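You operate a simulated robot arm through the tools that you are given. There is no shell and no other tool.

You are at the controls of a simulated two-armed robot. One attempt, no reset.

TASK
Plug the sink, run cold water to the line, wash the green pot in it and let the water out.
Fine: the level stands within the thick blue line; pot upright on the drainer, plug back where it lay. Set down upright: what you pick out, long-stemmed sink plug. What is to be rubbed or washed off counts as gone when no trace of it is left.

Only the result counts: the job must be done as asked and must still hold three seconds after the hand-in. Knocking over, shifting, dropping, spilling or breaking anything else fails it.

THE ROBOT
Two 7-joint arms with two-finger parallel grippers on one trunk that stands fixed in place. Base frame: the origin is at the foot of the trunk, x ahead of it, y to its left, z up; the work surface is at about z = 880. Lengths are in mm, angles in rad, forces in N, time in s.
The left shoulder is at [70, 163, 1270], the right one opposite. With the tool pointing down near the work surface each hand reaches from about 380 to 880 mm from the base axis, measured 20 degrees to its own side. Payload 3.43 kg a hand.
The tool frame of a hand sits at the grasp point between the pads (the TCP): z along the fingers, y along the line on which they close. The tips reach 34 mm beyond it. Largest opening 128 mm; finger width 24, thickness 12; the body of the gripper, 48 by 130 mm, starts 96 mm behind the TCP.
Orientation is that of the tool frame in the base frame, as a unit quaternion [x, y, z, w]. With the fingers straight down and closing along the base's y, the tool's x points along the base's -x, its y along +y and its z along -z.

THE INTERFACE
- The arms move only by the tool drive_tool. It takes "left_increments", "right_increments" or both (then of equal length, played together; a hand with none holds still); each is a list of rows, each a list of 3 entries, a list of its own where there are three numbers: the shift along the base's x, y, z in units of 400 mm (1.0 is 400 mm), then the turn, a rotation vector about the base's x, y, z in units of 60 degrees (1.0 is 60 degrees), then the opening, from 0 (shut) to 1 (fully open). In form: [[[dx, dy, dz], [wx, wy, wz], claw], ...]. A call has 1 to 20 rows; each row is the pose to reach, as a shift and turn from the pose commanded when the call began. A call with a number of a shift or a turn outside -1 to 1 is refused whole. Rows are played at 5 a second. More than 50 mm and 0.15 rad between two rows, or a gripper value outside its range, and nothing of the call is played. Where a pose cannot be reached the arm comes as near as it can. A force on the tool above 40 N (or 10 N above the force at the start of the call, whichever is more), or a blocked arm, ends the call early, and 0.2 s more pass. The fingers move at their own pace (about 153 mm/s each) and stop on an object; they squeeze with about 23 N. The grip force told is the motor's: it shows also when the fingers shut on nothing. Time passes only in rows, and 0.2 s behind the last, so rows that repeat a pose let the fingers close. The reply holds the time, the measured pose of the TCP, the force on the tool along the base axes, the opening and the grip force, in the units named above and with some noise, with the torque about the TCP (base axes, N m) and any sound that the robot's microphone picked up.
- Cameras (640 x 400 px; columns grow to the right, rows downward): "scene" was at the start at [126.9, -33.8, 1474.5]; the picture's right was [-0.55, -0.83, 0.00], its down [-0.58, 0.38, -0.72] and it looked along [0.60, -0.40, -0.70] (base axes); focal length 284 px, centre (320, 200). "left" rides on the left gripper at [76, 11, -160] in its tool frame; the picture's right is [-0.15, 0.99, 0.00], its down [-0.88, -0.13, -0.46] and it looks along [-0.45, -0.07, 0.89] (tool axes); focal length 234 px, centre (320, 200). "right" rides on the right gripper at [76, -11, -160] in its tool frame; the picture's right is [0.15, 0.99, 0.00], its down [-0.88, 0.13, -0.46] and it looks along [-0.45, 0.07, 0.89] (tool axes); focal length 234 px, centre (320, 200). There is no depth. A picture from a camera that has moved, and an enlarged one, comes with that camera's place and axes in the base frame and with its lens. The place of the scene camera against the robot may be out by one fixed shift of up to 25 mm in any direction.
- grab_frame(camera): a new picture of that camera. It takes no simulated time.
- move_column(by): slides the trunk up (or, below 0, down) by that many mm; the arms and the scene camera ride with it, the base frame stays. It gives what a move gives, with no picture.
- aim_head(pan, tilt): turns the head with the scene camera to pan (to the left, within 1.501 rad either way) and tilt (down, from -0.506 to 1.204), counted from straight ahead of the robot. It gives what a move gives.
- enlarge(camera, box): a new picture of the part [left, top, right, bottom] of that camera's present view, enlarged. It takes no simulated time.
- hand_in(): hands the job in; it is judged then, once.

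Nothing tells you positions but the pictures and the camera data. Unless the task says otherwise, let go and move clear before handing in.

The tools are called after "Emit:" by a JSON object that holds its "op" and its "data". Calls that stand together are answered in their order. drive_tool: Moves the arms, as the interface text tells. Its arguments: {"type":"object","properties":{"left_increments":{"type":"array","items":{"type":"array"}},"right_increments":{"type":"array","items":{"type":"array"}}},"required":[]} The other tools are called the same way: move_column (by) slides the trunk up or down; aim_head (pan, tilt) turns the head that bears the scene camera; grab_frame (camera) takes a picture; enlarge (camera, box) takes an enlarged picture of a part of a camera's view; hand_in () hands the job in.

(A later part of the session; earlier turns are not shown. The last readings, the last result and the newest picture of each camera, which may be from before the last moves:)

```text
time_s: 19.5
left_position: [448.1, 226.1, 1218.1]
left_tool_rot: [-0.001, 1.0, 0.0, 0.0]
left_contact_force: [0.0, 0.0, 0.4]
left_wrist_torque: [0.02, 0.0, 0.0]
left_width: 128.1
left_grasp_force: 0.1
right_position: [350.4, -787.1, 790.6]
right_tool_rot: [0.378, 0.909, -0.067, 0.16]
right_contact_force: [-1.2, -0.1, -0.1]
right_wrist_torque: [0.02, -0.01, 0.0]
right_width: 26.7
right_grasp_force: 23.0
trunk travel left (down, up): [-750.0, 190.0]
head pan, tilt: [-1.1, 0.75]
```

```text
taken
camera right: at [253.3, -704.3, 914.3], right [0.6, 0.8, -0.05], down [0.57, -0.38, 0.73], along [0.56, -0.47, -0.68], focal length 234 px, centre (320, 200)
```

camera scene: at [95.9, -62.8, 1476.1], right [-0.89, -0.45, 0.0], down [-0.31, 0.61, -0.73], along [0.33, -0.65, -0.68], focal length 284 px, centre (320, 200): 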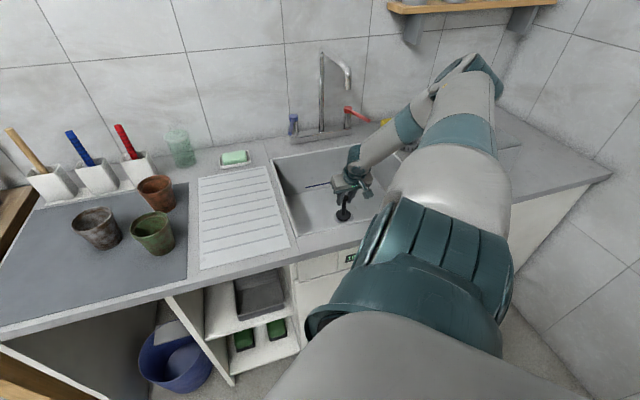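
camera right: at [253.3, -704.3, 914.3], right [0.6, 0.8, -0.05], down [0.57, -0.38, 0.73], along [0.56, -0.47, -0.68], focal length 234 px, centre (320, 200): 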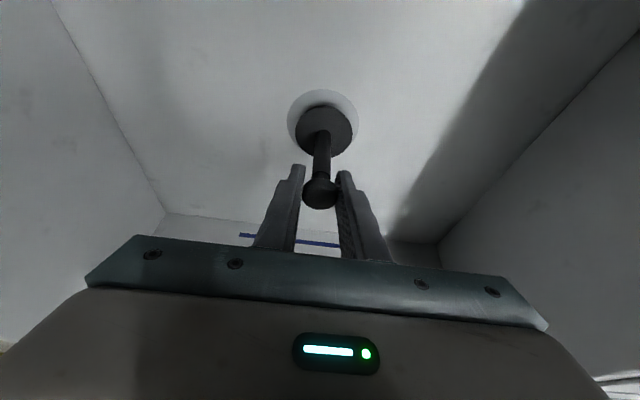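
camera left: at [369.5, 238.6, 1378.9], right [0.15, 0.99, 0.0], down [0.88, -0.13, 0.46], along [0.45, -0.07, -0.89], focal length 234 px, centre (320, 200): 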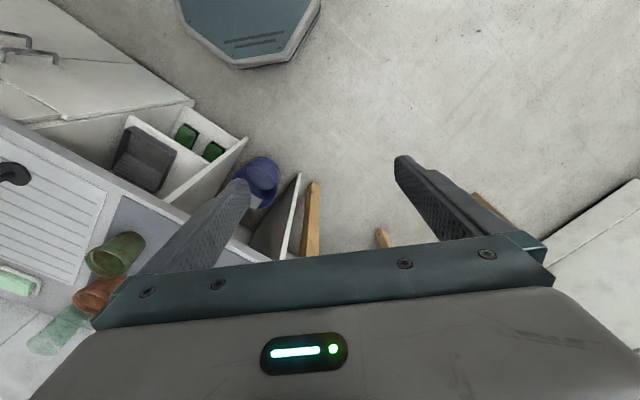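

Emit:
{"op": "drive_tool", "data": {"right_increments": [[[-0.005, 0, 0], [0, 0, 0], 0], [[-0.009, 0.0005, 0], [0, 0, 0], 0], [[-0.009, 0.0005, -0.01], [0, 0, 0], 0], [[-0.009, 0.0005, -0.01], [0, 0, 0], 0], [[-0.009, 0.0005, -0.01], [0, 0, 0], 0]]}}

Emit:
{"op": "enlarge", "data": {"camera": "right", "box": [240, 60, 400, 160]}}

Emit:
{"op": "enlarge", "data": {"camera": "scene", "box": [290, 170, 390, 240]}}

```text
time_s: 20.7
left_position: [448.1, 225.3, 1218.8]
left_tool_rot: [0.0, 1.0, 0.0, -0.001]
left_contact_force: [-1.0, -0.6, 0.0]
left_wrist_torque: [0.02, 0.01, 0.0]
left_width: 127.9
left_grasp_force: 0.1
right_position: [349.2, -787.2, 787.4]
right_tool_rot: [0.377, 0.909, -0.067, 0.162]
right_contact_force: [8.1, -8.5, 2.4]
right_wrist_torque: [-0.06, -0.07, 0.04]
right_width: 26.3
right_grasp_force: 22.9
trunk travel left (down, up): [-750.0, 190.0]
head pan, tilt: [-1.1, 0.75]
```

```text
4.00 times, centred on (320, 110) of right
camera zoom: at [250.5, -704.6, 911.1], right [0.6, 0.8, -0.05], down [0.56, -0.38, 0.73], along [0.56, -0.47, -0.68], focal length 937 px, centre (320, 560)
```

zoom: 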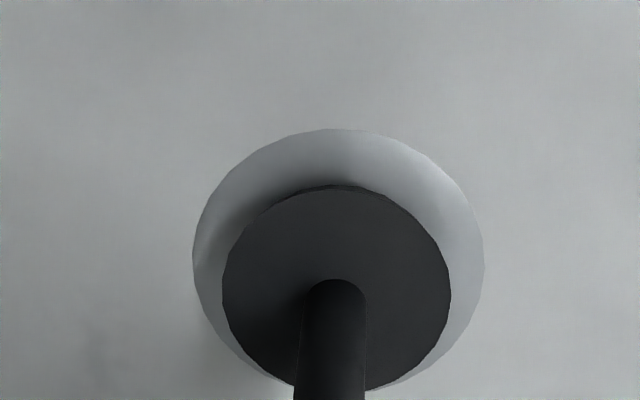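

```text
5.71 times, centred on (340, 205) of scene
camera zoom: at [96.9, -63.1, 1476.1], right [-0.89, -0.45, 0.0], down [-0.31, 0.61, -0.73], along [0.33, -0.65, -0.68], focal length 1624 px, centre (206, 171)
```

zoom: 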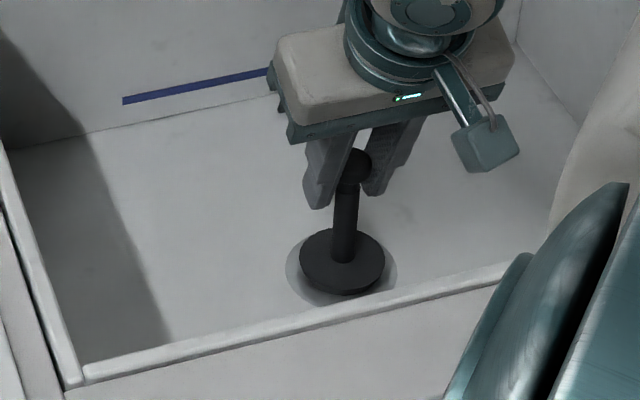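

Emit:
{"op": "drive_tool", "data": {"right_increments": [[[0.004, -0.003, 0], [0, 0, 0], 0], [[0.004, -0.003, 0], [0, 0, 0], 0]]}}

Emit:
{"op": "drive_tool", "data": {"right_increments": [[[0, 0, -0.004], [0, 0, 0], 0], [[0, 0, -0.008], [0, 0, 0], 0], [[0, 0, -0.008], [0, 0, 0], 0]]}}

Emit:
{"op": "enlarge", "data": {"camera": "right", "box": [240, 60, 400, 160]}}

Emit:
{"op": "enlarge", "data": {"camera": "scene", "box": [310, 190, 370, 230]}}

```text
time_s: 21.3
left_position: [446.9, 227.0, 1218.6]
left_tool_rot: [0.0, 1.0, 0.0, 0.0]
left_contact_force: [-0.1, -0.3, -1.4]
left_wrist_torque: [0.01, 0.0, 0.04]
left_width: 128.1
left_grasp_force: 0.2
right_position: [347.2, -787.2, 787.2]
right_tool_rot: [0.378, 0.909, -0.068, 0.16]
right_contact_force: [2.4, -4.3, 6.4]
right_wrist_torque: [-0.02, 0.01, 0.06]
right_width: 26.8
right_grasp_force: 23.2
trunk travel left (down, up): [-750.0, 190.0]
head pan, tilt: [-1.1, 0.75]
```

```text
time_s: 22.1
left_position: [446.2, 227.7, 1219.4]
left_tool_rot: [-0.001, 1.0, -0.001, 0.0]
left_contact_force: [0.3, 0.3, -0.8]
left_wrist_torque: [0.01, 0.01, -0.02]
left_width: 127.9
left_grasp_force: 0.1
right_position: [348.3, -786.9, 787.4]
right_tool_rot: [0.378, 0.909, -0.069, 0.163]
right_contact_force: [3.3, -7.3, 18.8]
right_wrist_torque: [-0.09, -0.05, 0.01]
right_width: 26.6
right_grasp_force: 23.2
trunk travel left (down, up): [-750.0, 190.0]
head pan, tilt: [-1.1, 0.75]
```

```text
4.00 times, centred on (320, 110) of right
camera zoom: at [250.3, -704.2, 910.7], right [0.6, 0.8, -0.05], down [0.56, -0.38, 0.73], along [0.56, -0.47, -0.68], focal length 937 px, centre (320, 560)
```

zoom: 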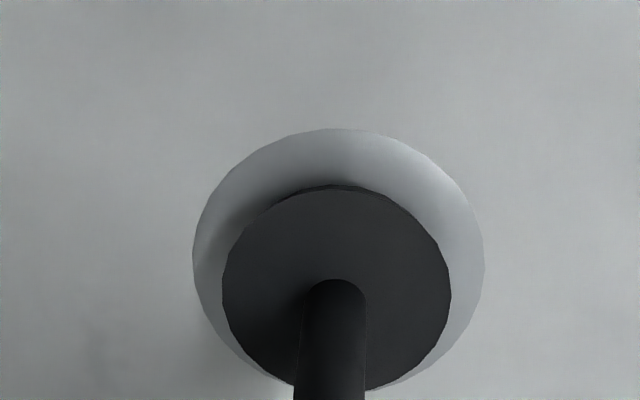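

```text
10.00 times, centred on (340, 210) of scene
camera zoom: at [94.8, -60.5, 1476.5], right [-0.89, -0.45, 0.0], down [-0.31, 0.61, -0.73], along [0.33, -0.65, -0.68], focal length 2841 px, centre (120, 100)
```

zoom: 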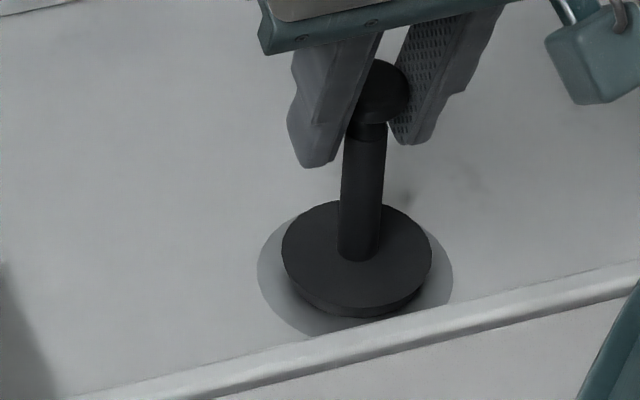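

The plug now rests with a steady vertical force. I'll ease off the load, release, rise and look at how it sits.

Emit:
{"op": "drive_tool", "data": {"right_increments": [[[0, 0, 0.005], [0, 0, 0], 0], [[0, 0, 0.008], [0, 0, 0], 0]]}}

Emit:
{"op": "drive_tool", "data": {"right_increments": [[[0, 0, 0], [0, 0, 0], 0.25], [[0, 0, 0], [0, 0, 0], 0.6], [[0, 0, 0], [0, 0, 0], 1], [[-0.01, 0.01, 0.06], [0, 0, 0], 1], [[-0.02, 0.02, 0.14], [0, 0, 0], 1], [[-0.05, 0.05, 0.24], [0, 0, 0], 1], [[-0.08, 0.08, 0.34], [0, 0, 0], 1], [[-0.11, 0.11, 0.44], [0, 0, 0], 1], [[-0.11, 0.11, 0.44], [0, 0, 0], 1]]}}

Emit:
{"op": "grab_frame", "data": {"camera": "right"}}

Emit:
{"op": "enlarge", "data": {"camera": "scene", "box": [310, 190, 370, 230]}}

Emit:
{"op": "grab_frame", "data": {"camera": "scene"}}

```text
time_s: 22.7
left_position: [447.2, 226.2, 1218.7]
left_tool_rot: [-0.001, 1.0, 0.0, 0.0]
left_contact_force: [-0.2, 1.1, -1.2]
left_wrist_torque: [-0.07, 0.01, -0.01]
left_width: 128.2
left_grasp_force: 0.0
right_position: [347.6, -786.3, 787.1]
right_tool_rot: [0.377, 0.909, -0.067, 0.161]
right_contact_force: [3.8, -8.5, 7.2]
right_wrist_torque: [-0.09, -0.08, 0.05]
right_width: 26.4
right_grasp_force: 23.1
trunk travel left (down, up): [-750.0, 190.0]
head pan, tilt: [-1.1, 0.75]
```

```text
time_s: 24.7
left_position: [448.0, 225.8, 1217.9]
left_tool_rot: [-0.002, 1.0, 0.0, -0.001]
left_contact_force: [0.1, 0.3, 0.0]
left_wrist_torque: [0.05, -0.01, 0.01]
left_width: 128.3
left_grasp_force: 0.0
right_position: [305.7, -745.7, 962.2]
right_tool_rot: [0.378, 0.91, -0.066, 0.16]
right_contact_force: [0.3, 0.4, 0.3]
right_wrist_torque: [-0.01, 0.02, 0.0]
right_width: 128.0
right_grasp_force: 0.1
trunk travel left (down, up): [-750.0, 190.0]
head pan, tilt: [-1.1, 0.75]
```

```text
taken
camera right: at [208.0, -663.8, 1087.6], right [0.6, 0.8, -0.05], down [0.57, -0.38, 0.73], along [0.56, -0.47, -0.68], focal length 234 px, centre (320, 200)
```

right: 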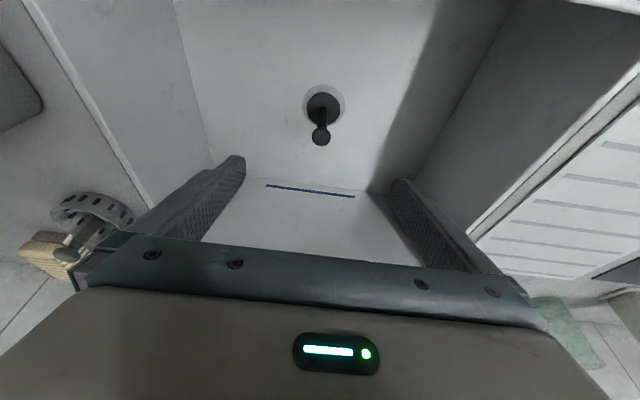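

```text
10.00 times, centred on (340, 210) of scene
camera zoom: at [96.4, -63.4, 1476.0], right [-0.89, -0.45, 0.0], down [-0.31, 0.61, -0.73], along [0.33, -0.65, -0.68], focal length 2841 px, centre (120, 100)
```

zoom: 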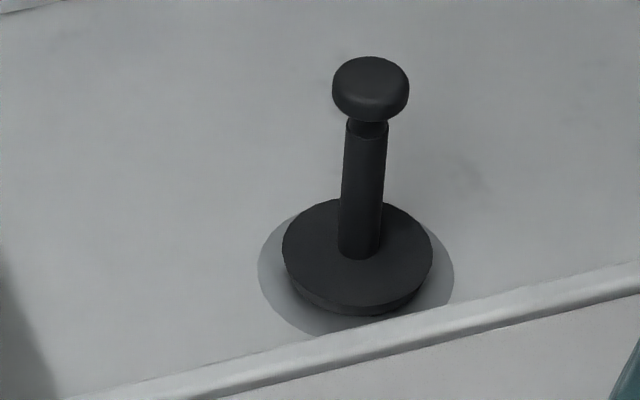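

```text
taken
camera scene: at [96.4, -63.4, 1476.0], right [-0.89, -0.45, 0.0], down [-0.31, 0.61, -0.73], along [0.33, -0.65, -0.68], focal length 284 px, centre (320, 200)
```

scene: 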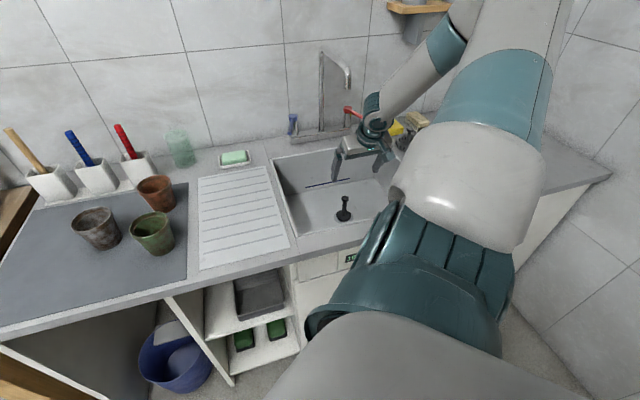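

Emit:
{"op": "enlarge", "data": {"camera": "right", "box": [280, 70, 360, 150]}}

Emit:
{"op": "enlarge", "data": {"camera": "right", "box": [240, 160, 400, 260]}}

```text
5.00 times, centred on (320, 110) of right
camera zoom: at [208.0, -663.8, 1087.6], right [0.6, 0.8, -0.05], down [0.57, -0.38, 0.73], along [0.56, -0.47, -0.68], focal length 1171 px, centre (320, 650)
```

zoom: 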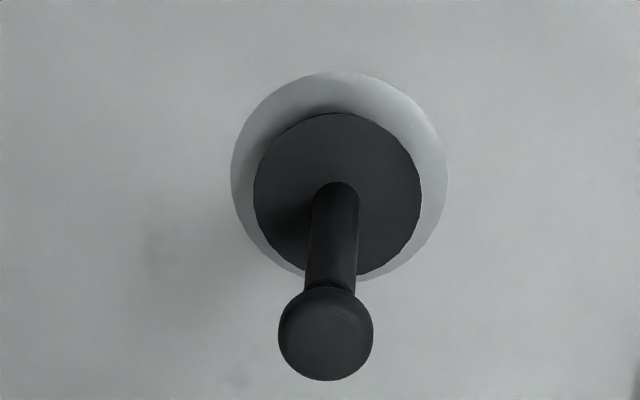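

```text
4.00 times, centred on (320, 210) of right
camera zoom: at [208.0, -663.8, 1087.6], right [0.6, 0.8, -0.05], down [0.57, -0.38, 0.73], along [0.56, -0.47, -0.68], focal length 937 px, centre (320, 160)
```

zoom: 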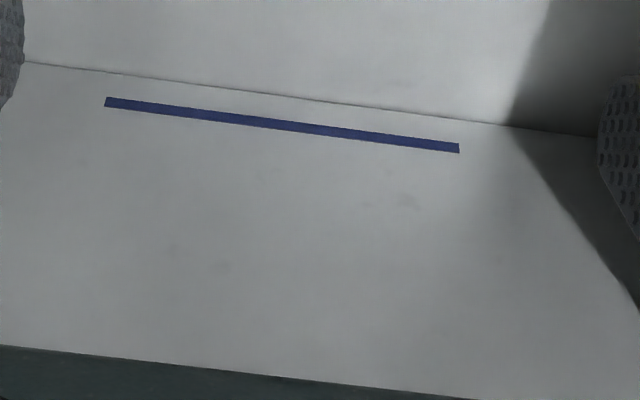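

The plug is seated upright and concentric on the drain, and the line runs at about z 718–727 with the floor at about 701. Next I'll bring the closed hand near the cold (blue) lever, tilted 45°, and look at it.

Emit:
{"op": "drive_tool", "data": {"right_increments": [[[0.0745, -0.006, 0.02], [-0.049, -0.049, 0], 0], [[0.149, -0.012, 0.04], [-0.098, -0.098, 0], 0], [[0.2235, -0.018, 0.06], [-0.147, -0.147, 0], 0], [[0.298, -0.024, 0.08], [-0.196, -0.196, 0], 0], [[0.3725, -0.03, 0.1], [-0.246, -0.246, 0], 0], [[0.447, -0.036, 0.12], [-0.2946, -0.2946, 0], 0], [[0.447, -0.036, 0.12], [-0.2946, -0.2946, 0], 0]]}}

Emit:
{"op": "grab_frame", "data": {"camera": "right"}}

Emit:
{"op": "grab_frame", "data": {"camera": "scene"}}

Emit:
{"op": "enlarge", "data": {"camera": "scene", "box": [260, 50, 420, 170]}}

```text
time_s: 26.3
left_position: [447.8, 226.2, 1220.5]
left_tool_rot: [0.0, 1.0, 0.0, 0.0]
left_contact_force: [-0.2, 0.6, -0.2]
left_wrist_torque: [0.01, 0.01, 0.02]
left_width: 127.9
left_grasp_force: 0.1
right_position: [482.2, -759.2, 1010.4]
right_tool_rot: [0.354, 0.853, -0.146, 0.355]
right_contact_force: [0.0, -0.4, 0.3]
right_wrist_torque: [0.0, -0.01, 0.02]
right_width: 0.0
right_grasp_force: 22.9
trunk travel left (down, up): [-750.0, 190.0]
head pan, tilt: [-1.1, 0.75]
```

```text
taken
camera right: at [355.3, -648.4, 1070.6], right [0.63, 0.77, -0.1], down [0.3, -0.12, 0.95], along [0.72, -0.63, -0.31], focal length 234 px, centre (320, 200)
```

right: 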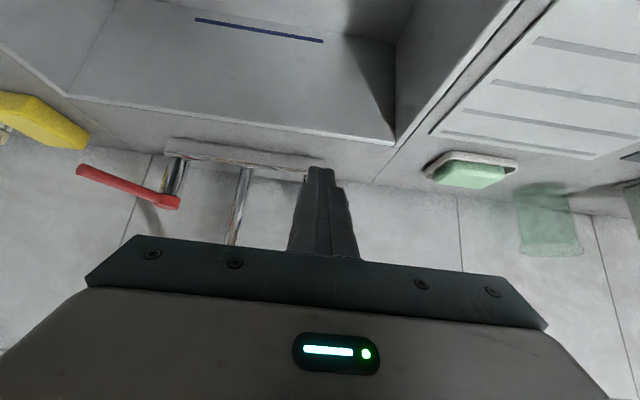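

```text
taken
camera scene: at [95.3, -62.3, 1476.2], right [-0.89, -0.45, 0.0], down [-0.31, 0.61, -0.73], along [0.33, -0.65, -0.68], focal length 284 px, centre (320, 200)
```

scene: 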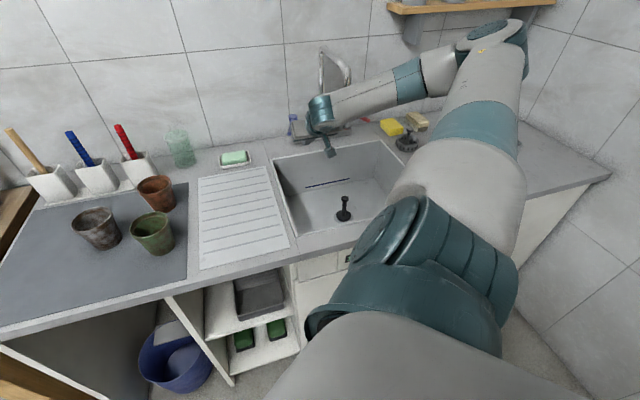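

```text
3.33 times, centred on (340, 110) of scene
camera zoom: at [95.3, -62.3, 1476.2], right [-0.89, -0.45, 0.0], down [-0.31, 0.61, -0.73], along [0.33, -0.65, -0.68], focal length 947 px, centre (253, 500)
```

zoom: 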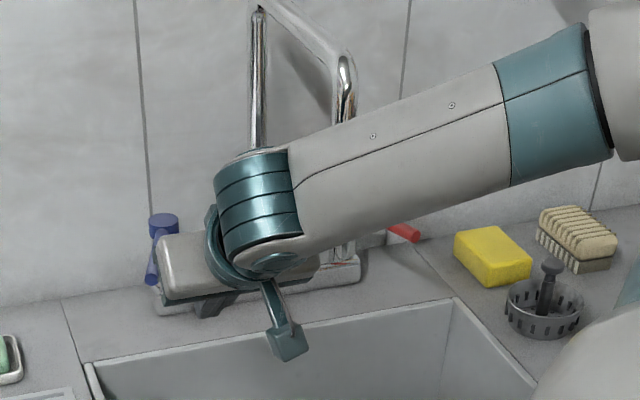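

Emit:
{"op": "drive_tool", "data": {"right_increments": [[[0.05, -0.057, 0], [0, 0, 0], 0], [[0.1, -0.114, -0.03], [0, 0, 0], 0], [[0.15, -0.171, -0.055], [0, 0, 0], 0], [[0.2035, -0.229, -0.08], [0, 0, 0], 0], [[0.2035, -0.229, -0.08], [0, 0, 0], 0]]}}

Emit:
{"op": "enlarge", "data": {"camera": "right", "box": [200, 60, 440, 240]}}

Emit:
{"op": "enlarge", "data": {"camera": "scene", "box": [260, 50, 420, 170]}}

```text
time_s: 27.5
left_position: [447.7, 226.4, 1219.0]
left_tool_rot: [-0.001, 1.0, 0.0, 0.0]
left_contact_force: [-0.5, -0.8, 0.2]
left_wrist_torque: [-0.01, 0.0, -0.01]
left_width: 127.7
left_grasp_force: 0.1
right_position: [566.0, -849.2, 977.9]
right_tool_rot: [0.354, 0.853, -0.148, 0.354]
right_contact_force: [0.5, 0.1, -0.8]
right_wrist_torque: [-0.03, -0.01, 0.01]
right_width: 0.0
right_grasp_force: 23.7
trunk travel left (down, up): [-750.0, 190.0]
head pan, tilt: [-1.1, 0.75]
```

```text
2.22 times, centred on (320, 150) of right
camera zoom: at [438.9, -738.5, 1038.4], right [0.63, 0.77, -0.1], down [0.3, -0.12, 0.95], along [0.72, -0.62, -0.31], focal length 520 px, centre (320, 311)
```

zoom: 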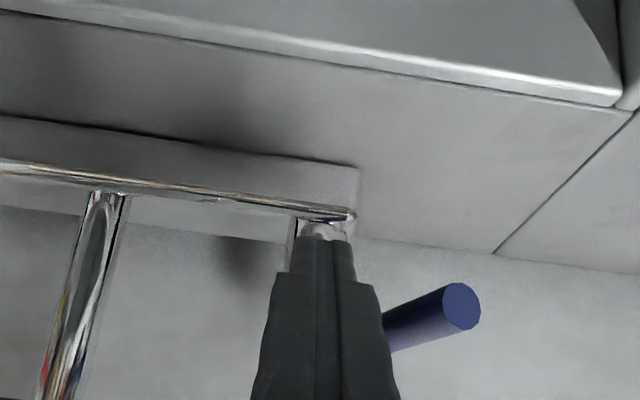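

```text
3.33 times, centred on (340, 110) of scene
camera zoom: at [95.0, -62.0, 1476.2], right [-0.89, -0.45, 0.0], down [-0.31, 0.61, -0.73], along [0.33, -0.65, -0.68], focal length 947 px, centre (253, 500)
```

zoom: 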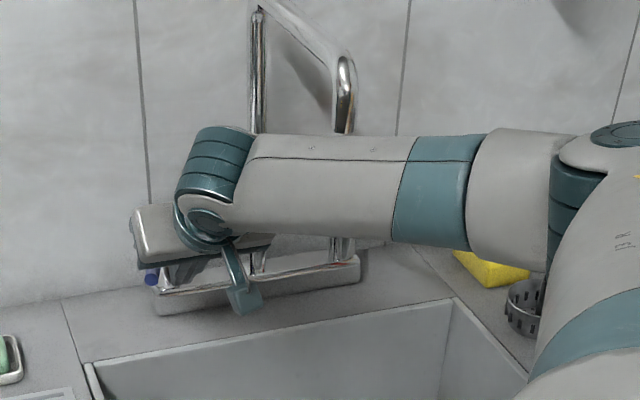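

The lever tip is just left of my closed fingers. I'll push it outward (to the left) in small steps and watch the force.

Emit:
{"op": "drive_tool", "data": {"right_increments": [[[0.0114, 0.005, 0], [0, 0, 0], 0], [[0.0228, 0.01, 0], [0, 0, 0], 0], [[0.0342, 0.015, 0], [0, 0, 0], 0], [[0.0456, 0.02, 0], [0, 0, 0], 0], [[0.057, 0.025, 0], [0, 0, 0], 0], [[0.057, 0.025, 0], [0, 0, 0], 0]]}}

Emit:
{"op": "enlarge", "data": {"camera": "right", "box": [200, 60, 440, 240]}}

Emit:
{"op": "grab_frame", "data": {"camera": "scene"}}

```text
time_s: 28.9
left_position: [447.4, 225.9, 1219.4]
left_tool_rot: [-0.001, 1.0, 0.0, 0.0]
left_contact_force: [-0.6, -0.6, 0.0]
left_wrist_torque: [-0.01, -0.05, 0.0]
left_width: 127.9
left_grasp_force: 0.0
right_position: [588.3, -838.7, 978.5]
right_tool_rot: [0.353, 0.854, -0.146, 0.354]
right_contact_force: [-0.6, 0.8, 0.2]
right_wrist_torque: [-0.06, 0.02, 0.04]
right_width: 0.0
right_grasp_force: 22.7
trunk travel left (down, up): [-750.0, 190.0]
head pan, tilt: [-1.1, 0.75]
```

```text
2.22 times, centred on (320, 150) of right
camera zoom: at [462.0, -727.5, 1038.2], right [0.63, 0.77, -0.1], down [0.3, -0.12, 0.95], along [0.72, -0.62, -0.31], focal length 520 px, centre (320, 311)
```

zoom: 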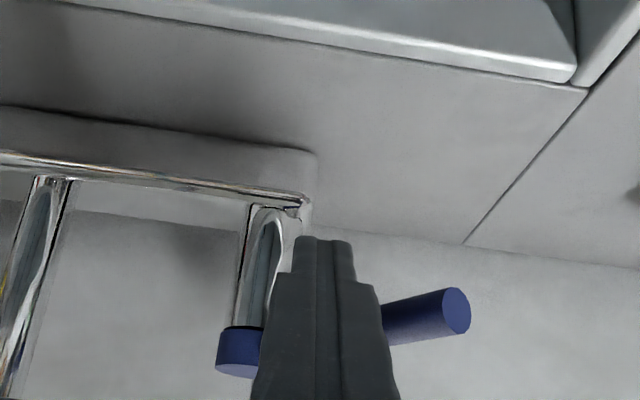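

```text
taken
camera scene: at [95.9, -62.6, 1476.1], right [-0.89, -0.45, 0.0], down [-0.31, 0.61, -0.73], along [0.33, -0.65, -0.68], focal length 284 px, centre (320, 200)
```

scene: 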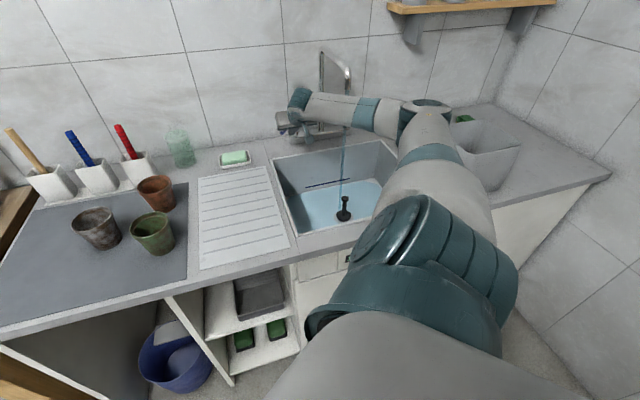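

Water runs. I'll check the level against the line straight away.

Emit:
{"op": "enlarge", "data": {"camera": "scene", "box": [270, 130, 410, 230]}}

Emit:
{"op": "grab_frame", "data": {"camera": "right"}}

```text
4.00 times, centred on (340, 180) of scene
camera zoom: at [95.9, -62.6, 1476.1], right [-0.89, -0.45, 0.0], down [-0.31, 0.61, -0.73], along [0.33, -0.65, -0.68], focal length 1137 px, centre (240, 280)
```

zoom: 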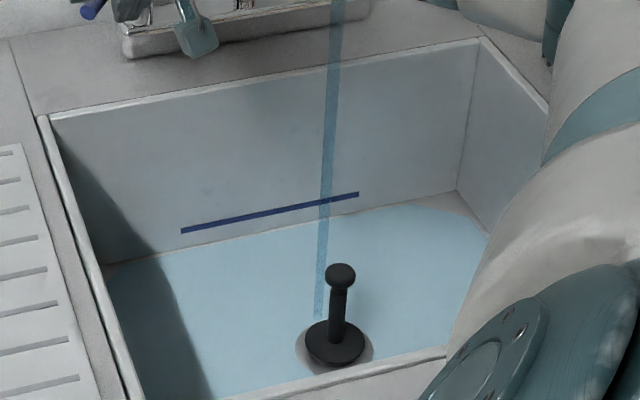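

```text
taken
camera right: at [462.0, -727.5, 1038.2], right [0.63, 0.77, -0.1], down [0.3, -0.12, 0.95], along [0.72, -0.62, -0.31], focal length 234 px, centre (320, 200)
```

right: 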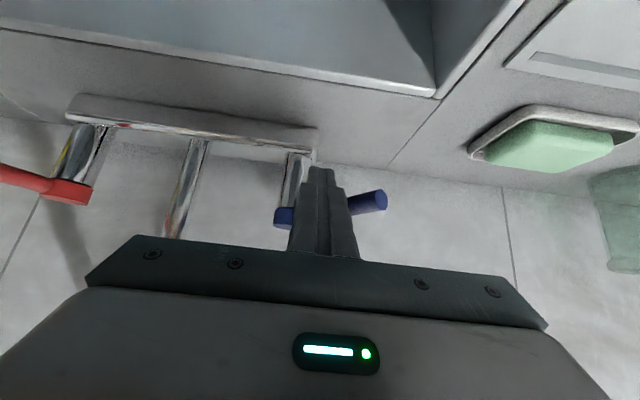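

Emit:
{"op": "drive_tool", "data": {"right_increments": [[[0, 0, 0], [0, 0, 0], 0], [[0, 0, 0], [0, 0, 0], 0], [[0, 0, 0], [0, 0, 0], 0], [[0, 0, 0], [0, 0, 0], 0]]}}

Emit:
{"op": "enlarge", "data": {"camera": "scene", "box": [270, 130, 410, 230]}}

```text
time_s: 29.9
left_position: [446.9, 225.3, 1218.5]
left_tool_rot: [-0.002, 1.0, 0.0, 0.0]
left_contact_force: [0.5, 0.7, 0.0]
left_wrist_torque: [-0.01, 0.01, -0.02]
left_width: 128.1
left_grasp_force: 0.2
right_position: [588.3, -838.4, 978.2]
right_tool_rot: [0.355, 0.853, -0.146, 0.354]
right_contact_force: [0.2, -0.2, 0.5]
right_wrist_torque: [0.04, -0.05, 0.04]
right_width: 0.0
right_grasp_force: 22.8
trunk travel left (down, up): [-750.0, 190.0]
head pan, tilt: [-1.1, 0.75]
```

```text
4.00 times, centred on (340, 180) of scene
camera zoom: at [95.9, -62.5, 1476.1], right [-0.89, -0.45, 0.0], down [-0.31, 0.61, -0.73], along [0.33, -0.65, -0.68], focal length 1137 px, centre (240, 280)
```

zoom: 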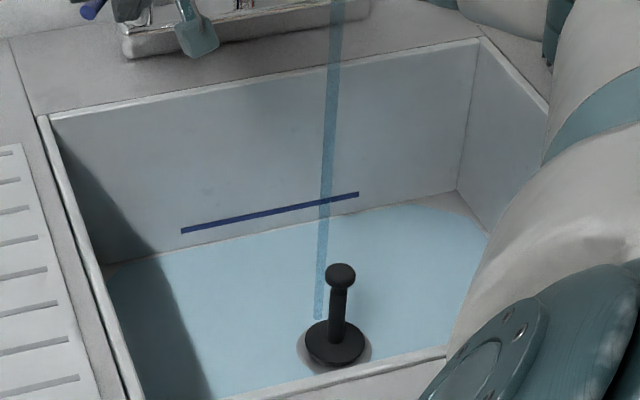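

Flow is slow. Meanwhile I'll reposition so the open fingers straddle the lever, so that I can close it quickly.

Emit:
{"op": "drive_tool", "data": {"right_increments": [[[-0.062, 0.062, 0], [0, 0, 0], 0], [[-0.124, 0.124, 0], [0, 0, 0], 0], [[-0.055, 0.193, 0], [0, 0, 0], 0.45], [[-0.055, 0.193, 0], [0, 0, 0], 0.45]]}}

Emit:
{"op": "enlarge", "data": {"camera": "right", "box": [200, 60, 440, 240]}}

Emit:
{"op": "enlarge", "data": {"camera": "scene", "box": [270, 130, 410, 230]}}

```text
time_s: 30.9
left_position: [446.4, 225.0, 1218.9]
left_tool_rot: [0.001, 1.0, 0.0, 0.0]
left_contact_force: [-0.5, 0.1, -0.2]
left_wrist_torque: [0.05, -0.01, 0.01]
left_width: 127.8
left_grasp_force: 0.0
right_position: [564.4, -761.1, 980.6]
right_tool_rot: [0.355, 0.853, -0.147, 0.354]
right_contact_force: [0.2, 0.1, 0.4]
right_wrist_torque: [0.01, 0.01, 0.0]
right_width: 57.5
right_grasp_force: 0.1
trunk travel left (down, up): [-750.0, 190.0]
head pan, tilt: [-1.1, 0.75]
```

```text
2.22 times, centred on (320, 150) of right
camera zoom: at [438.1, -650.0, 1039.9], right [0.63, 0.77, -0.1], down [0.3, -0.12, 0.95], along [0.72, -0.62, -0.31], focal length 520 px, centre (320, 311)
```

zoom: 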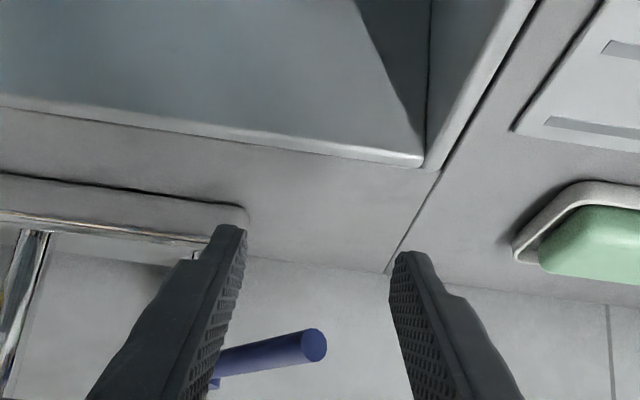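

```text
4.00 times, centred on (340, 180) of scene
camera zoom: at [94.7, -62.7, 1476.3], right [-0.89, -0.45, 0.0], down [-0.31, 0.61, -0.73], along [0.33, -0.65, -0.68], focal length 1137 px, centre (240, 280)
```

zoom: 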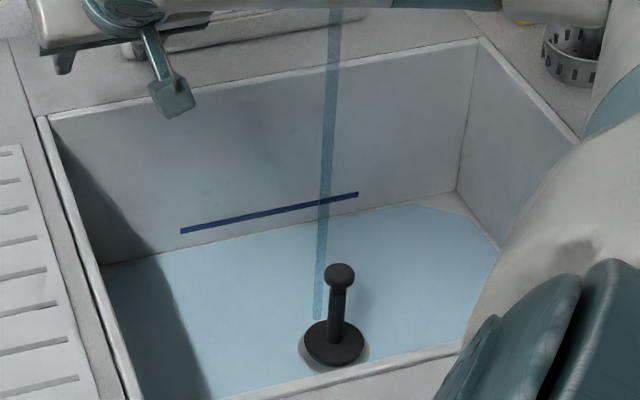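

Emit:
{"op": "drive_tool", "data": {"right_increments": [[[0.043, -0.043, 0], [0, 0, 0], 0.45], [[0.086, -0.086, 0], [0, 0, 0], 0.45], [[0.129, -0.129, 0], [0, 0, 0], 0.45], [[0.129, -0.129, 0], [0, 0, 0], 0.45]]}}

Emit:
{"op": "enlarge", "data": {"camera": "right", "box": [200, 60, 440, 240]}}

Emit:
{"op": "enlarge", "data": {"camera": "scene", "box": [270, 130, 410, 230]}}

```text
time_s: 31.9
left_position: [446.9, 226.0, 1219.7]
left_tool_rot: [-0.002, 1.0, 0.001, 0.0]
left_contact_force: [-0.1, -0.7, -0.1]
left_wrist_torque: [0.01, 0.0, 0.03]
left_width: 128.0
left_grasp_force: 0.0
right_position: [615.6, -813.0, 979.2]
right_tool_rot: [0.354, 0.853, -0.147, 0.354]
right_contact_force: [-0.5, -0.5, 0.3]
right_wrist_torque: [0.02, 0.05, 0.0]
right_width: 57.7
right_grasp_force: 0.0
trunk travel left (down, up): [-750.0, 190.0]
head pan, tilt: [-1.1, 0.75]
```

```text
2.22 times, centred on (320, 150) of right
camera zoom: at [489.4, -701.9, 1038.9], right [0.63, 0.77, -0.1], down [0.3, -0.12, 0.95], along [0.72, -0.62, -0.31], focal length 520 px, centre (320, 311)
```

zoom: 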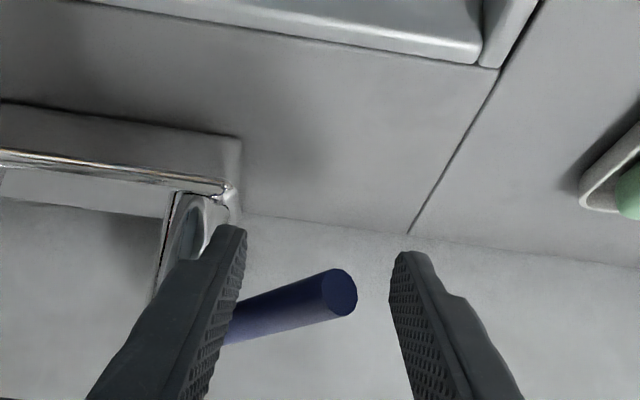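

```text
4.00 times, centred on (340, 180) of scene
camera zoom: at [95.7, -62.6, 1476.2], right [-0.89, -0.45, 0.0], down [-0.31, 0.61, -0.73], along [0.33, -0.65, -0.68], focal length 1137 px, centre (240, 280)
```

zoom: 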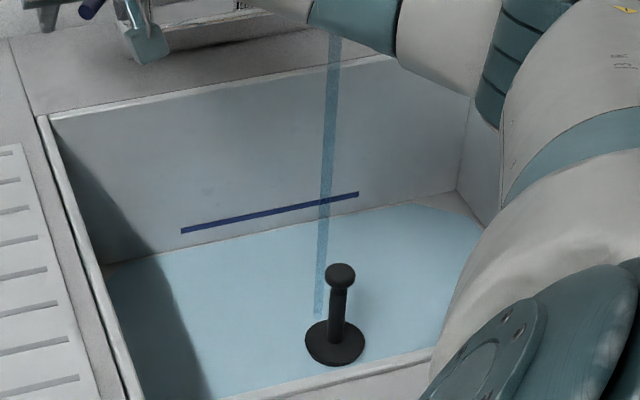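

Emit:
{"op": "drive_tool", "data": {"right_increments": [[[0, 0, 0], [0, 0, 0], 0.45], [[0, 0, 0], [0, 0, 0], 0.45], [[0, 0, 0], [0, 0, 0], 0.45], [[0, 0, 0], [0, 0, 0], 0.45], [[0, 0, 0], [0, 0, 0], 0.45], [[0, 0, 0], [0, 0, 0], 0.45], [[0, 0, 0], [0, 0, 0], 0.45], [[0, 0, 0], [0, 0, 0], 0.45], [[0, 0, 0], [0, 0, 0], 0.45], [[0, 0, 0], [0, 0, 0], 0.45]]}}

Emit:
{"op": "enlarge", "data": {"camera": "scene", "box": [270, 130, 410, 230]}}

Emit:
{"op": "grab_frame", "data": {"camera": "scene"}}

```text
time_s: 34.1
left_position: [447.3, 225.5, 1218.4]
left_tool_rot: [-0.001, 1.0, 0.0, 0.0]
left_contact_force: [0.0, 0.0, -0.2]
left_wrist_torque: [0.0, -0.01, 0.0]
left_width: 127.9
left_grasp_force: 0.0
right_position: [616.0, -813.5, 980.1]
right_tool_rot: [0.353, 0.853, -0.146, 0.354]
right_contact_force: [-0.3, -0.5, 0.9]
right_wrist_torque: [-0.02, -0.03, -0.04]
right_width: 57.1
right_grasp_force: 0.1
trunk travel left (down, up): [-750.0, 190.0]
head pan, tilt: [-1.1, 0.75]
```

```text
4.00 times, centred on (340, 180) of scene
camera zoom: at [95.9, -62.5, 1476.1], right [-0.89, -0.45, 0.0], down [-0.31, 0.61, -0.73], along [0.33, -0.65, -0.68], focal length 1137 px, centre (240, 280)
```

zoom: 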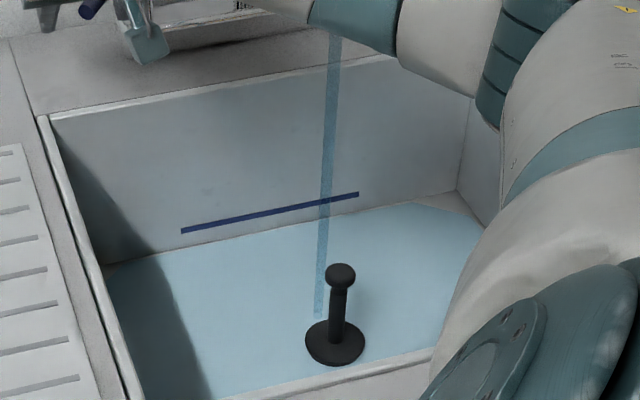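

```text
taken
camera scene: at [95.9, -62.5, 1476.1], right [-0.89, -0.45, 0.0], down [-0.31, 0.61, -0.73], along [0.33, -0.65, -0.68], focal length 284 px, centre (320, 200)
```

scene: 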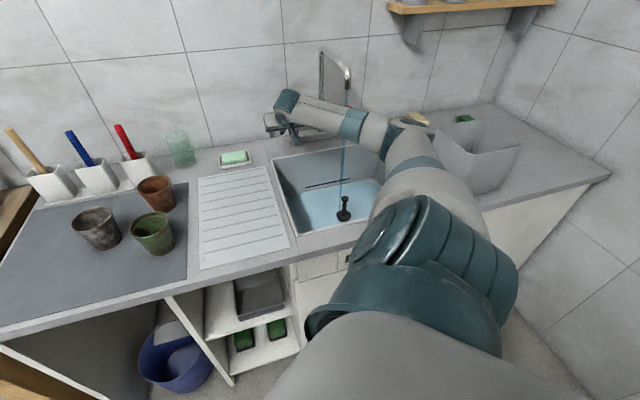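

Emit:
{"op": "enlarge", "data": {"camera": "scene", "box": [290, 165, 370, 215]}}

Emit:
{"op": "drive_tool", "data": {"right_increments": [[[0, 0, 0], [0, 0, 0], 0.45], [[0, 0, 0], [0, 0, 0], 0.45], [[0, 0, 0], [0, 0, 0], 0.45], [[0, 0, 0], [0, 0, 0], 0.45], [[0, 0, 0], [0, 0, 0], 0.45], [[0, 0, 0], [0, 0, 0], 0.45], [[0, 0, 0], [0, 0, 0], 0.45], [[0, 0, 0], [0, 0, 0], 0.45], [[0, 0, 0], [0, 0, 0], 0.45], [[0, 0, 0], [0, 0, 0], 0.45], [[0, 0, 0], [0, 0, 0], 0.45], [[0, 0, 0], [0, 0, 0], 0.45], [[0, 0, 0], [0, 0, 0], 0.45], [[0, 0, 0], [0, 0, 0], 0.45], [[0, 0, 0], [0, 0, 0], 0.45]]}}

Emit:
{"op": "enlarge", "data": {"camera": "scene", "box": [290, 165, 370, 215]}}

```text
8.00 times, centred on (330, 190) of scene
camera zoom: at [95.9, -62.5, 1476.1], right [-0.89, -0.45, 0.0], down [-0.31, 0.61, -0.73], along [0.33, -0.65, -0.68], focal length 2273 px, centre (240, 280)
```

zoom: 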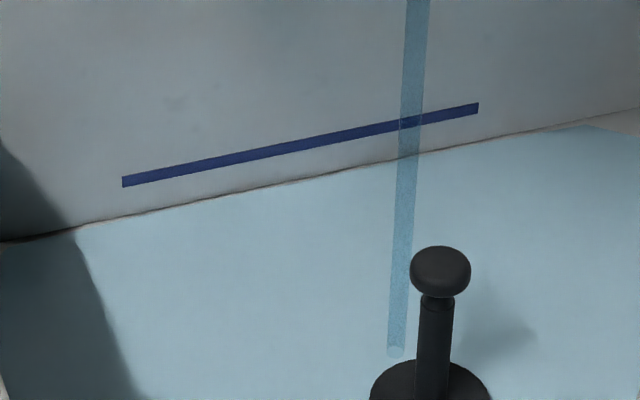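

```text
time_s: 37.3
left_position: [447.4, 225.8, 1217.3]
left_tool_rot: [-0.001, 1.0, -0.001, 0.0]
left_contact_force: [0.4, -0.4, -0.4]
left_wrist_torque: [-0.01, 0.0, -0.02]
left_width: 128.1
left_grasp_force: 0.0
right_position: [615.7, -812.6, 979.3]
right_tool_rot: [0.354, 0.853, -0.146, 0.354]
right_contact_force: [-0.5, 0.0, 0.9]
right_wrist_torque: [-0.01, -0.02, 0.02]
right_width: 57.4
right_grasp_force: 0.2
trunk travel left (down, up): [-750.0, 190.0]
head pan, tilt: [-1.1, 0.75]
```

```text
8.00 times, centred on (330, 190) of scene
camera zoom: at [95.9, -62.5, 1476.1], right [-0.89, -0.45, 0.0], down [-0.31, 0.61, -0.73], along [0.33, -0.65, -0.68], focal length 2273 px, centre (240, 280)
```

zoom: 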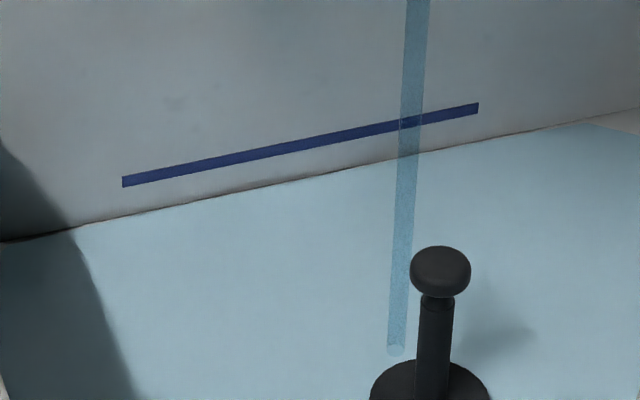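

Level rises only about 0.4 mm/s, so I'll open the lever somewhat more.

Emit:
{"op": "drive_tool", "data": {"right_increments": [[[0.015, 0.015, 0], [0, 0, 0], 0.45], [[0.03, 0.03, 0], [0, 0, 0], 0.45], [[0.045, 0.045, 0], [0, 0, 0], 0.45], [[0.062, 0.062, 0], [0, 0, 0], 0.45], [[0.062, 0.062, 0], [0, 0, 0], 0.45]]}}

Emit:
{"op": "enlarge", "data": {"camera": "right", "box": [200, 60, 440, 240]}}

Emit:
{"op": "enlarge", "data": {"camera": "scene", "box": [290, 165, 370, 215]}}

```text
time_s: 38.5
left_position: [447.6, 225.9, 1219.1]
left_tool_rot: [0.0, 1.0, -0.001, 0.0]
left_contact_force: [0.6, -0.7, -0.1]
left_wrist_torque: [-0.01, 0.01, 0.0]
left_width: 127.9
left_grasp_force: 0.0
right_position: [641.1, -787.0, 979.4]
right_tool_rot: [0.355, 0.852, -0.147, 0.355]
right_contact_force: [0.3, -0.5, 0.1]
right_wrist_torque: [0.01, -0.01, 0.04]
right_width: 57.7
right_grasp_force: 0.1
trunk travel left (down, up): [-750.0, 190.0]
head pan, tilt: [-1.1, 0.75]
```

```text
2.22 times, centred on (320, 150) of right
camera zoom: at [514.5, -676.3, 1038.6], right [0.63, 0.77, -0.1], down [0.3, -0.12, 0.95], along [0.72, -0.62, -0.31], focal length 520 px, centre (320, 311)
```

zoom: 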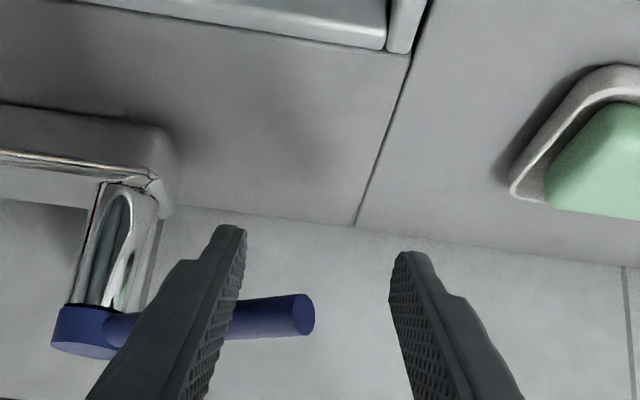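

```text
8.00 times, centred on (330, 190) of scene
camera zoom: at [95.6, -62.5, 1476.2], right [-0.89, -0.45, 0.0], down [-0.31, 0.61, -0.73], along [0.33, -0.65, -0.68], focal length 2273 px, centre (240, 280)
```

zoom: 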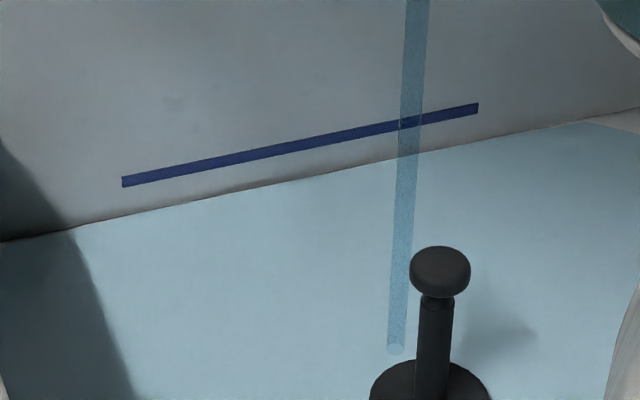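

Emit:
{"op": "drive_tool", "data": {"right_increments": [[[0, 0, 0], [0, 0, 0], 0.45], [[0, 0, 0], [0, 0, 0], 0.45], [[0, 0, 0], [0, 0, 0], 0.45], [[0, 0, 0], [0, 0, 0], 0.45], [[0, 0, 0], [0, 0, 0], 0.45], [[0, 0, 0], [0, 0, 0], 0.45], [[0, 0, 0], [0, 0, 0], 0.45], [[0, 0, 0], [0, 0, 0], 0.45], [[0, 0, 0], [0, 0, 0], 0.45], [[0, 0, 0], [0, 0, 0], 0.45], [[0, 0, 0], [0, 0, 0], 0.45], [[0, 0, 0], [0, 0, 0], 0.45], [[0, 0, 0], [0, 0, 0], 0.45], [[0, 0, 0], [0, 0, 0], 0.45]]}}

Emit:
{"op": "enlarge", "data": {"camera": "scene", "box": [290, 165, 370, 215]}}

```text
time_s: 41.5
left_position: [447.9, 226.0, 1218.5]
left_tool_rot: [-0.001, 1.0, -0.001, 0.0]
left_contact_force: [0.3, -0.3, 0.5]
left_wrist_torque: [0.02, 0.04, 0.0]
left_width: 128.2
left_grasp_force: 0.0
right_position: [639.7, -787.9, 980.6]
right_tool_rot: [0.353, 0.854, -0.146, 0.354]
right_contact_force: [0.4, 0.7, 0.4]
right_wrist_torque: [0.0, -0.01, 0.03]
right_width: 57.8
right_grasp_force: 0.0
trunk travel left (down, up): [-750.0, 190.0]
head pan, tilt: [-1.1, 0.75]
```

```text
8.00 times, centred on (330, 190) of scene
camera zoom: at [95.9, -62.5, 1476.1], right [-0.89, -0.45, 0.0], down [-0.31, 0.61, -0.73], along [0.33, -0.65, -0.68], focal length 2273 px, centre (240, 280)
```

zoom: 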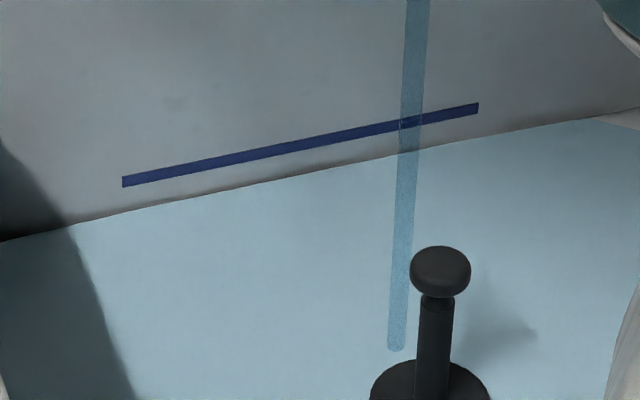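

Emit:
{"op": "drive_tool", "data": {"right_increments": [[[0, 0, 0], [0, 0, 0], 0.45], [[0, 0, 0], [0, 0, 0], 0.45], [[0, 0, 0], [0, 0, 0], 0.45], [[0, 0, 0], [0, 0, 0], 0.45], [[0, 0, 0], [0, 0, 0], 0.45], [[0, 0, 0], [0, 0, 0], 0.45], [[0, 0, 0], [0, 0, 0], 0.45], [[0, 0, 0], [0, 0, 0], 0.45], [[0, 0, 0], [0, 0, 0], 0.45], [[0, 0, 0], [0, 0, 0], 0.45], [[0, 0, 0], [0, 0, 0], 0.45], [[0, 0, 0], [0, 0, 0], 0.45], [[0, 0, 0], [0, 0, 0], 0.45], [[0, 0, 0], [0, 0, 0], 0.45], [[0, 0, 0], [0, 0, 0], 0.45], [[0, 0, 0], [0, 0, 0], 0.45], [[0, 0, 0], [0, 0, 0], 0.45], [[0, 0, 0], [0, 0, 0], 0.45], [[0, 0, 0], [0, 0, 0], 0.45]]}}

Emit:
{"op": "enlarge", "data": {"camera": "scene", "box": [290, 165, 370, 215]}}

```text
time_s: 45.5
left_position: [446.9, 227.7, 1218.8]
left_tool_rot: [-0.001, 1.0, 0.0, 0.0]
left_contact_force: [0.5, -0.7, -0.3]
left_wrist_torque: [0.0, 0.0, 0.02]
left_width: 128.0
left_grasp_force: 0.0
right_position: [641.0, -787.6, 977.8]
right_tool_rot: [0.354, 0.853, -0.146, 0.354]
right_contact_force: [-1.3, -0.3, 0.0]
right_wrist_torque: [0.05, -0.01, 0.0]
right_width: 57.8
right_grasp_force: 0.1
trunk travel left (down, up): [-750.0, 190.0]
head pan, tilt: [-1.1, 0.75]
```

```text
8.00 times, centred on (330, 190) of scene
camera zoom: at [95.9, -62.5, 1476.1], right [-0.89, -0.45, 0.0], down [-0.31, 0.61, -0.73], along [0.33, -0.65, -0.68], focal length 2273 px, centre (240, 280)
```

zoom: 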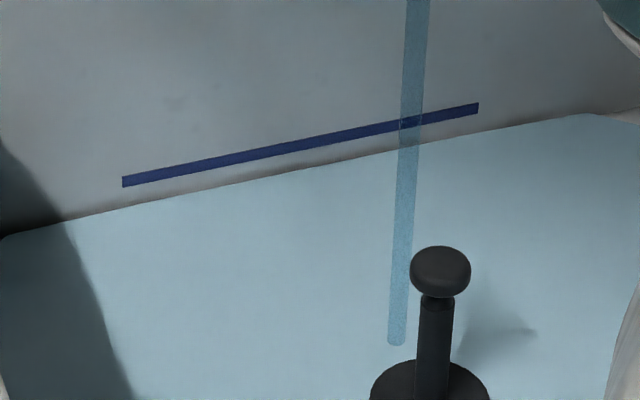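

Emit:
{"op": "drive_tool", "data": {"right_increments": [[[0, 0, 0], [0, 0, 0], 0.45], [[0, 0, 0], [0, 0, 0], 0.45], [[0, 0, 0], [0, 0, 0], 0.45], [[0, 0, 0], [0, 0, 0], 0.45], [[0, 0, 0], [0, 0, 0], 0.45], [[0, 0, 0], [0, 0, 0], 0.45], [[0, 0, 0], [0, 0, 0], 0.45], [[0, 0, 0], [0, 0, 0], 0.45], [[0, 0, 0], [0, 0, 0], 0.45], [[0, 0, 0], [0, 0, 0], 0.45], [[0, 0, 0], [0, 0, 0], 0.45], [[0, 0, 0], [0, 0, 0], 0.45], [[0, 0, 0], [0, 0, 0], 0.45], [[0, 0, 0], [0, 0, 0], 0.45], [[0, 0, 0], [0, 0, 0], 0.45], [[0, 0, 0], [0, 0, 0], 0.45], [[0, 0, 0], [0, 0, 0], 0.45], [[0, 0, 0], [0, 0, 0], 0.45], [[0, 0, 0], [0, 0, 0], 0.45]]}}

Emit:
{"op": "enlarge", "data": {"camera": "scene", "box": [290, 165, 370, 215]}}

Emit:
{"op": "drive_tool", "data": {"right_increments": [[[0, 0, 0], [0, 0, 0], 0.45], [[0, 0, 0], [0, 0, 0], 0.45], [[0, 0, 0], [0, 0, 0], 0.45], [[0, 0, 0], [0, 0, 0], 0.45], [[0, 0, 0], [0, 0, 0], 0.45], [[0, 0, 0], [0, 0, 0], 0.45], [[0, 0, 0], [0, 0, 0], 0.45], [[0, 0, 0], [0, 0, 0], 0.45], [[0, 0, 0], [0, 0, 0], 0.45], [[0, 0, 0], [0, 0, 0], 0.45], [[0, 0, 0], [0, 0, 0], 0.45], [[0, 0, 0], [0, 0, 0], 0.45], [[0, 0, 0], [0, 0, 0], 0.45], [[0, 0, 0], [0, 0, 0], 0.45], [[0, 0, 0], [0, 0, 0], 0.45], [[0, 0, 0], [0, 0, 0], 0.45], [[0, 0, 0], [0, 0, 0], 0.45], [[0, 0, 0], [0, 0, 0], 0.45], [[0, 0, 0], [0, 0, 0], 0.45]]}}

Emit:
{"op": "enlarge", "data": {"camera": "scene", "box": [290, 165, 370, 215]}}

```text
time_s: 49.5
left_position: [448.3, 226.7, 1218.3]
left_tool_rot: [-0.001, 1.0, 0.0, 0.0]
left_contact_force: [0.3, -0.3, -0.2]
left_wrist_torque: [-0.01, 0.01, 0.0]
left_width: 127.9
left_grasp_force: 0.1
right_position: [641.4, -786.1, 979.0]
right_tool_rot: [0.354, 0.854, -0.146, 0.354]
right_contact_force: [-0.9, -0.5, -0.8]
right_wrist_torque: [0.0, -0.03, 0.03]
right_width: 57.8
right_grasp_force: 0.0
trunk travel left (down, up): [-750.0, 190.0]
head pan, tilt: [-1.1, 0.75]
```

```text
8.00 times, centred on (330, 190) of scene
camera zoom: at [95.9, -62.5, 1476.1], right [-0.89, -0.45, 0.0], down [-0.31, 0.61, -0.73], along [0.33, -0.65, -0.68], focal length 2273 px, centre (240, 280)
```

zoom: 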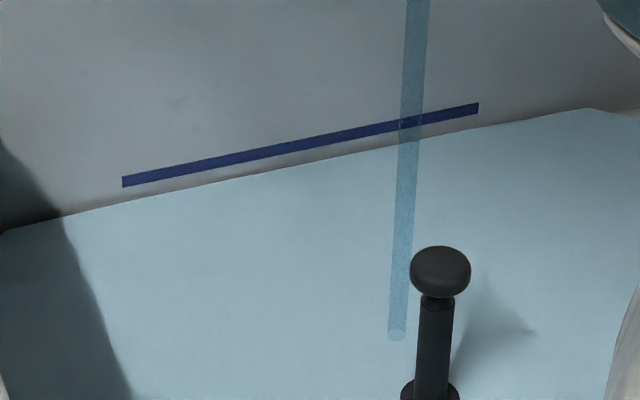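

```text
time_s: 53.5
left_position: [447.7, 225.6, 1219.6]
left_tool_rot: [-0.001, 1.0, 0.0, 0.0]
left_contact_force: [0.3, 0.0, -0.1]
left_wrist_torque: [0.0, -0.02, 0.02]
left_width: 127.9
left_grasp_force: 0.1
right_position: [641.1, -786.0, 979.9]
right_tool_rot: [0.354, 0.853, -0.146, 0.354]
right_contact_force: [0.7, 0.0, -0.8]
right_wrist_torque: [-0.02, 0.02, 0.01]
right_width: 57.6
right_grasp_force: 0.0
trunk travel left (down, up): [-750.0, 190.0]
head pan, tilt: [-1.1, 0.75]
```

```text
8.00 times, centred on (330, 190) of scene
camera zoom: at [95.9, -62.5, 1476.1], right [-0.89, -0.45, 0.0], down [-0.31, 0.61, -0.73], along [0.33, -0.65, -0.68], focal length 2273 px, centre (240, 280)
```

zoom: 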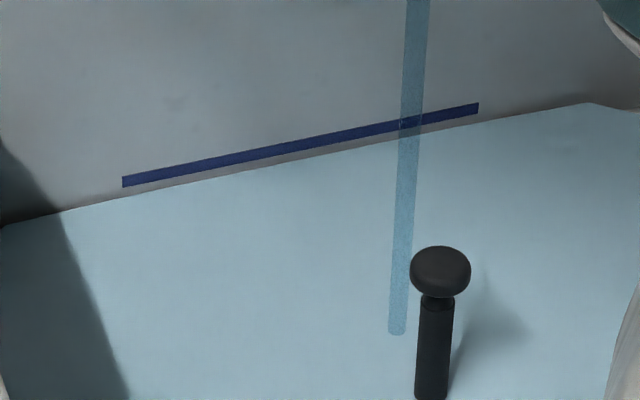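

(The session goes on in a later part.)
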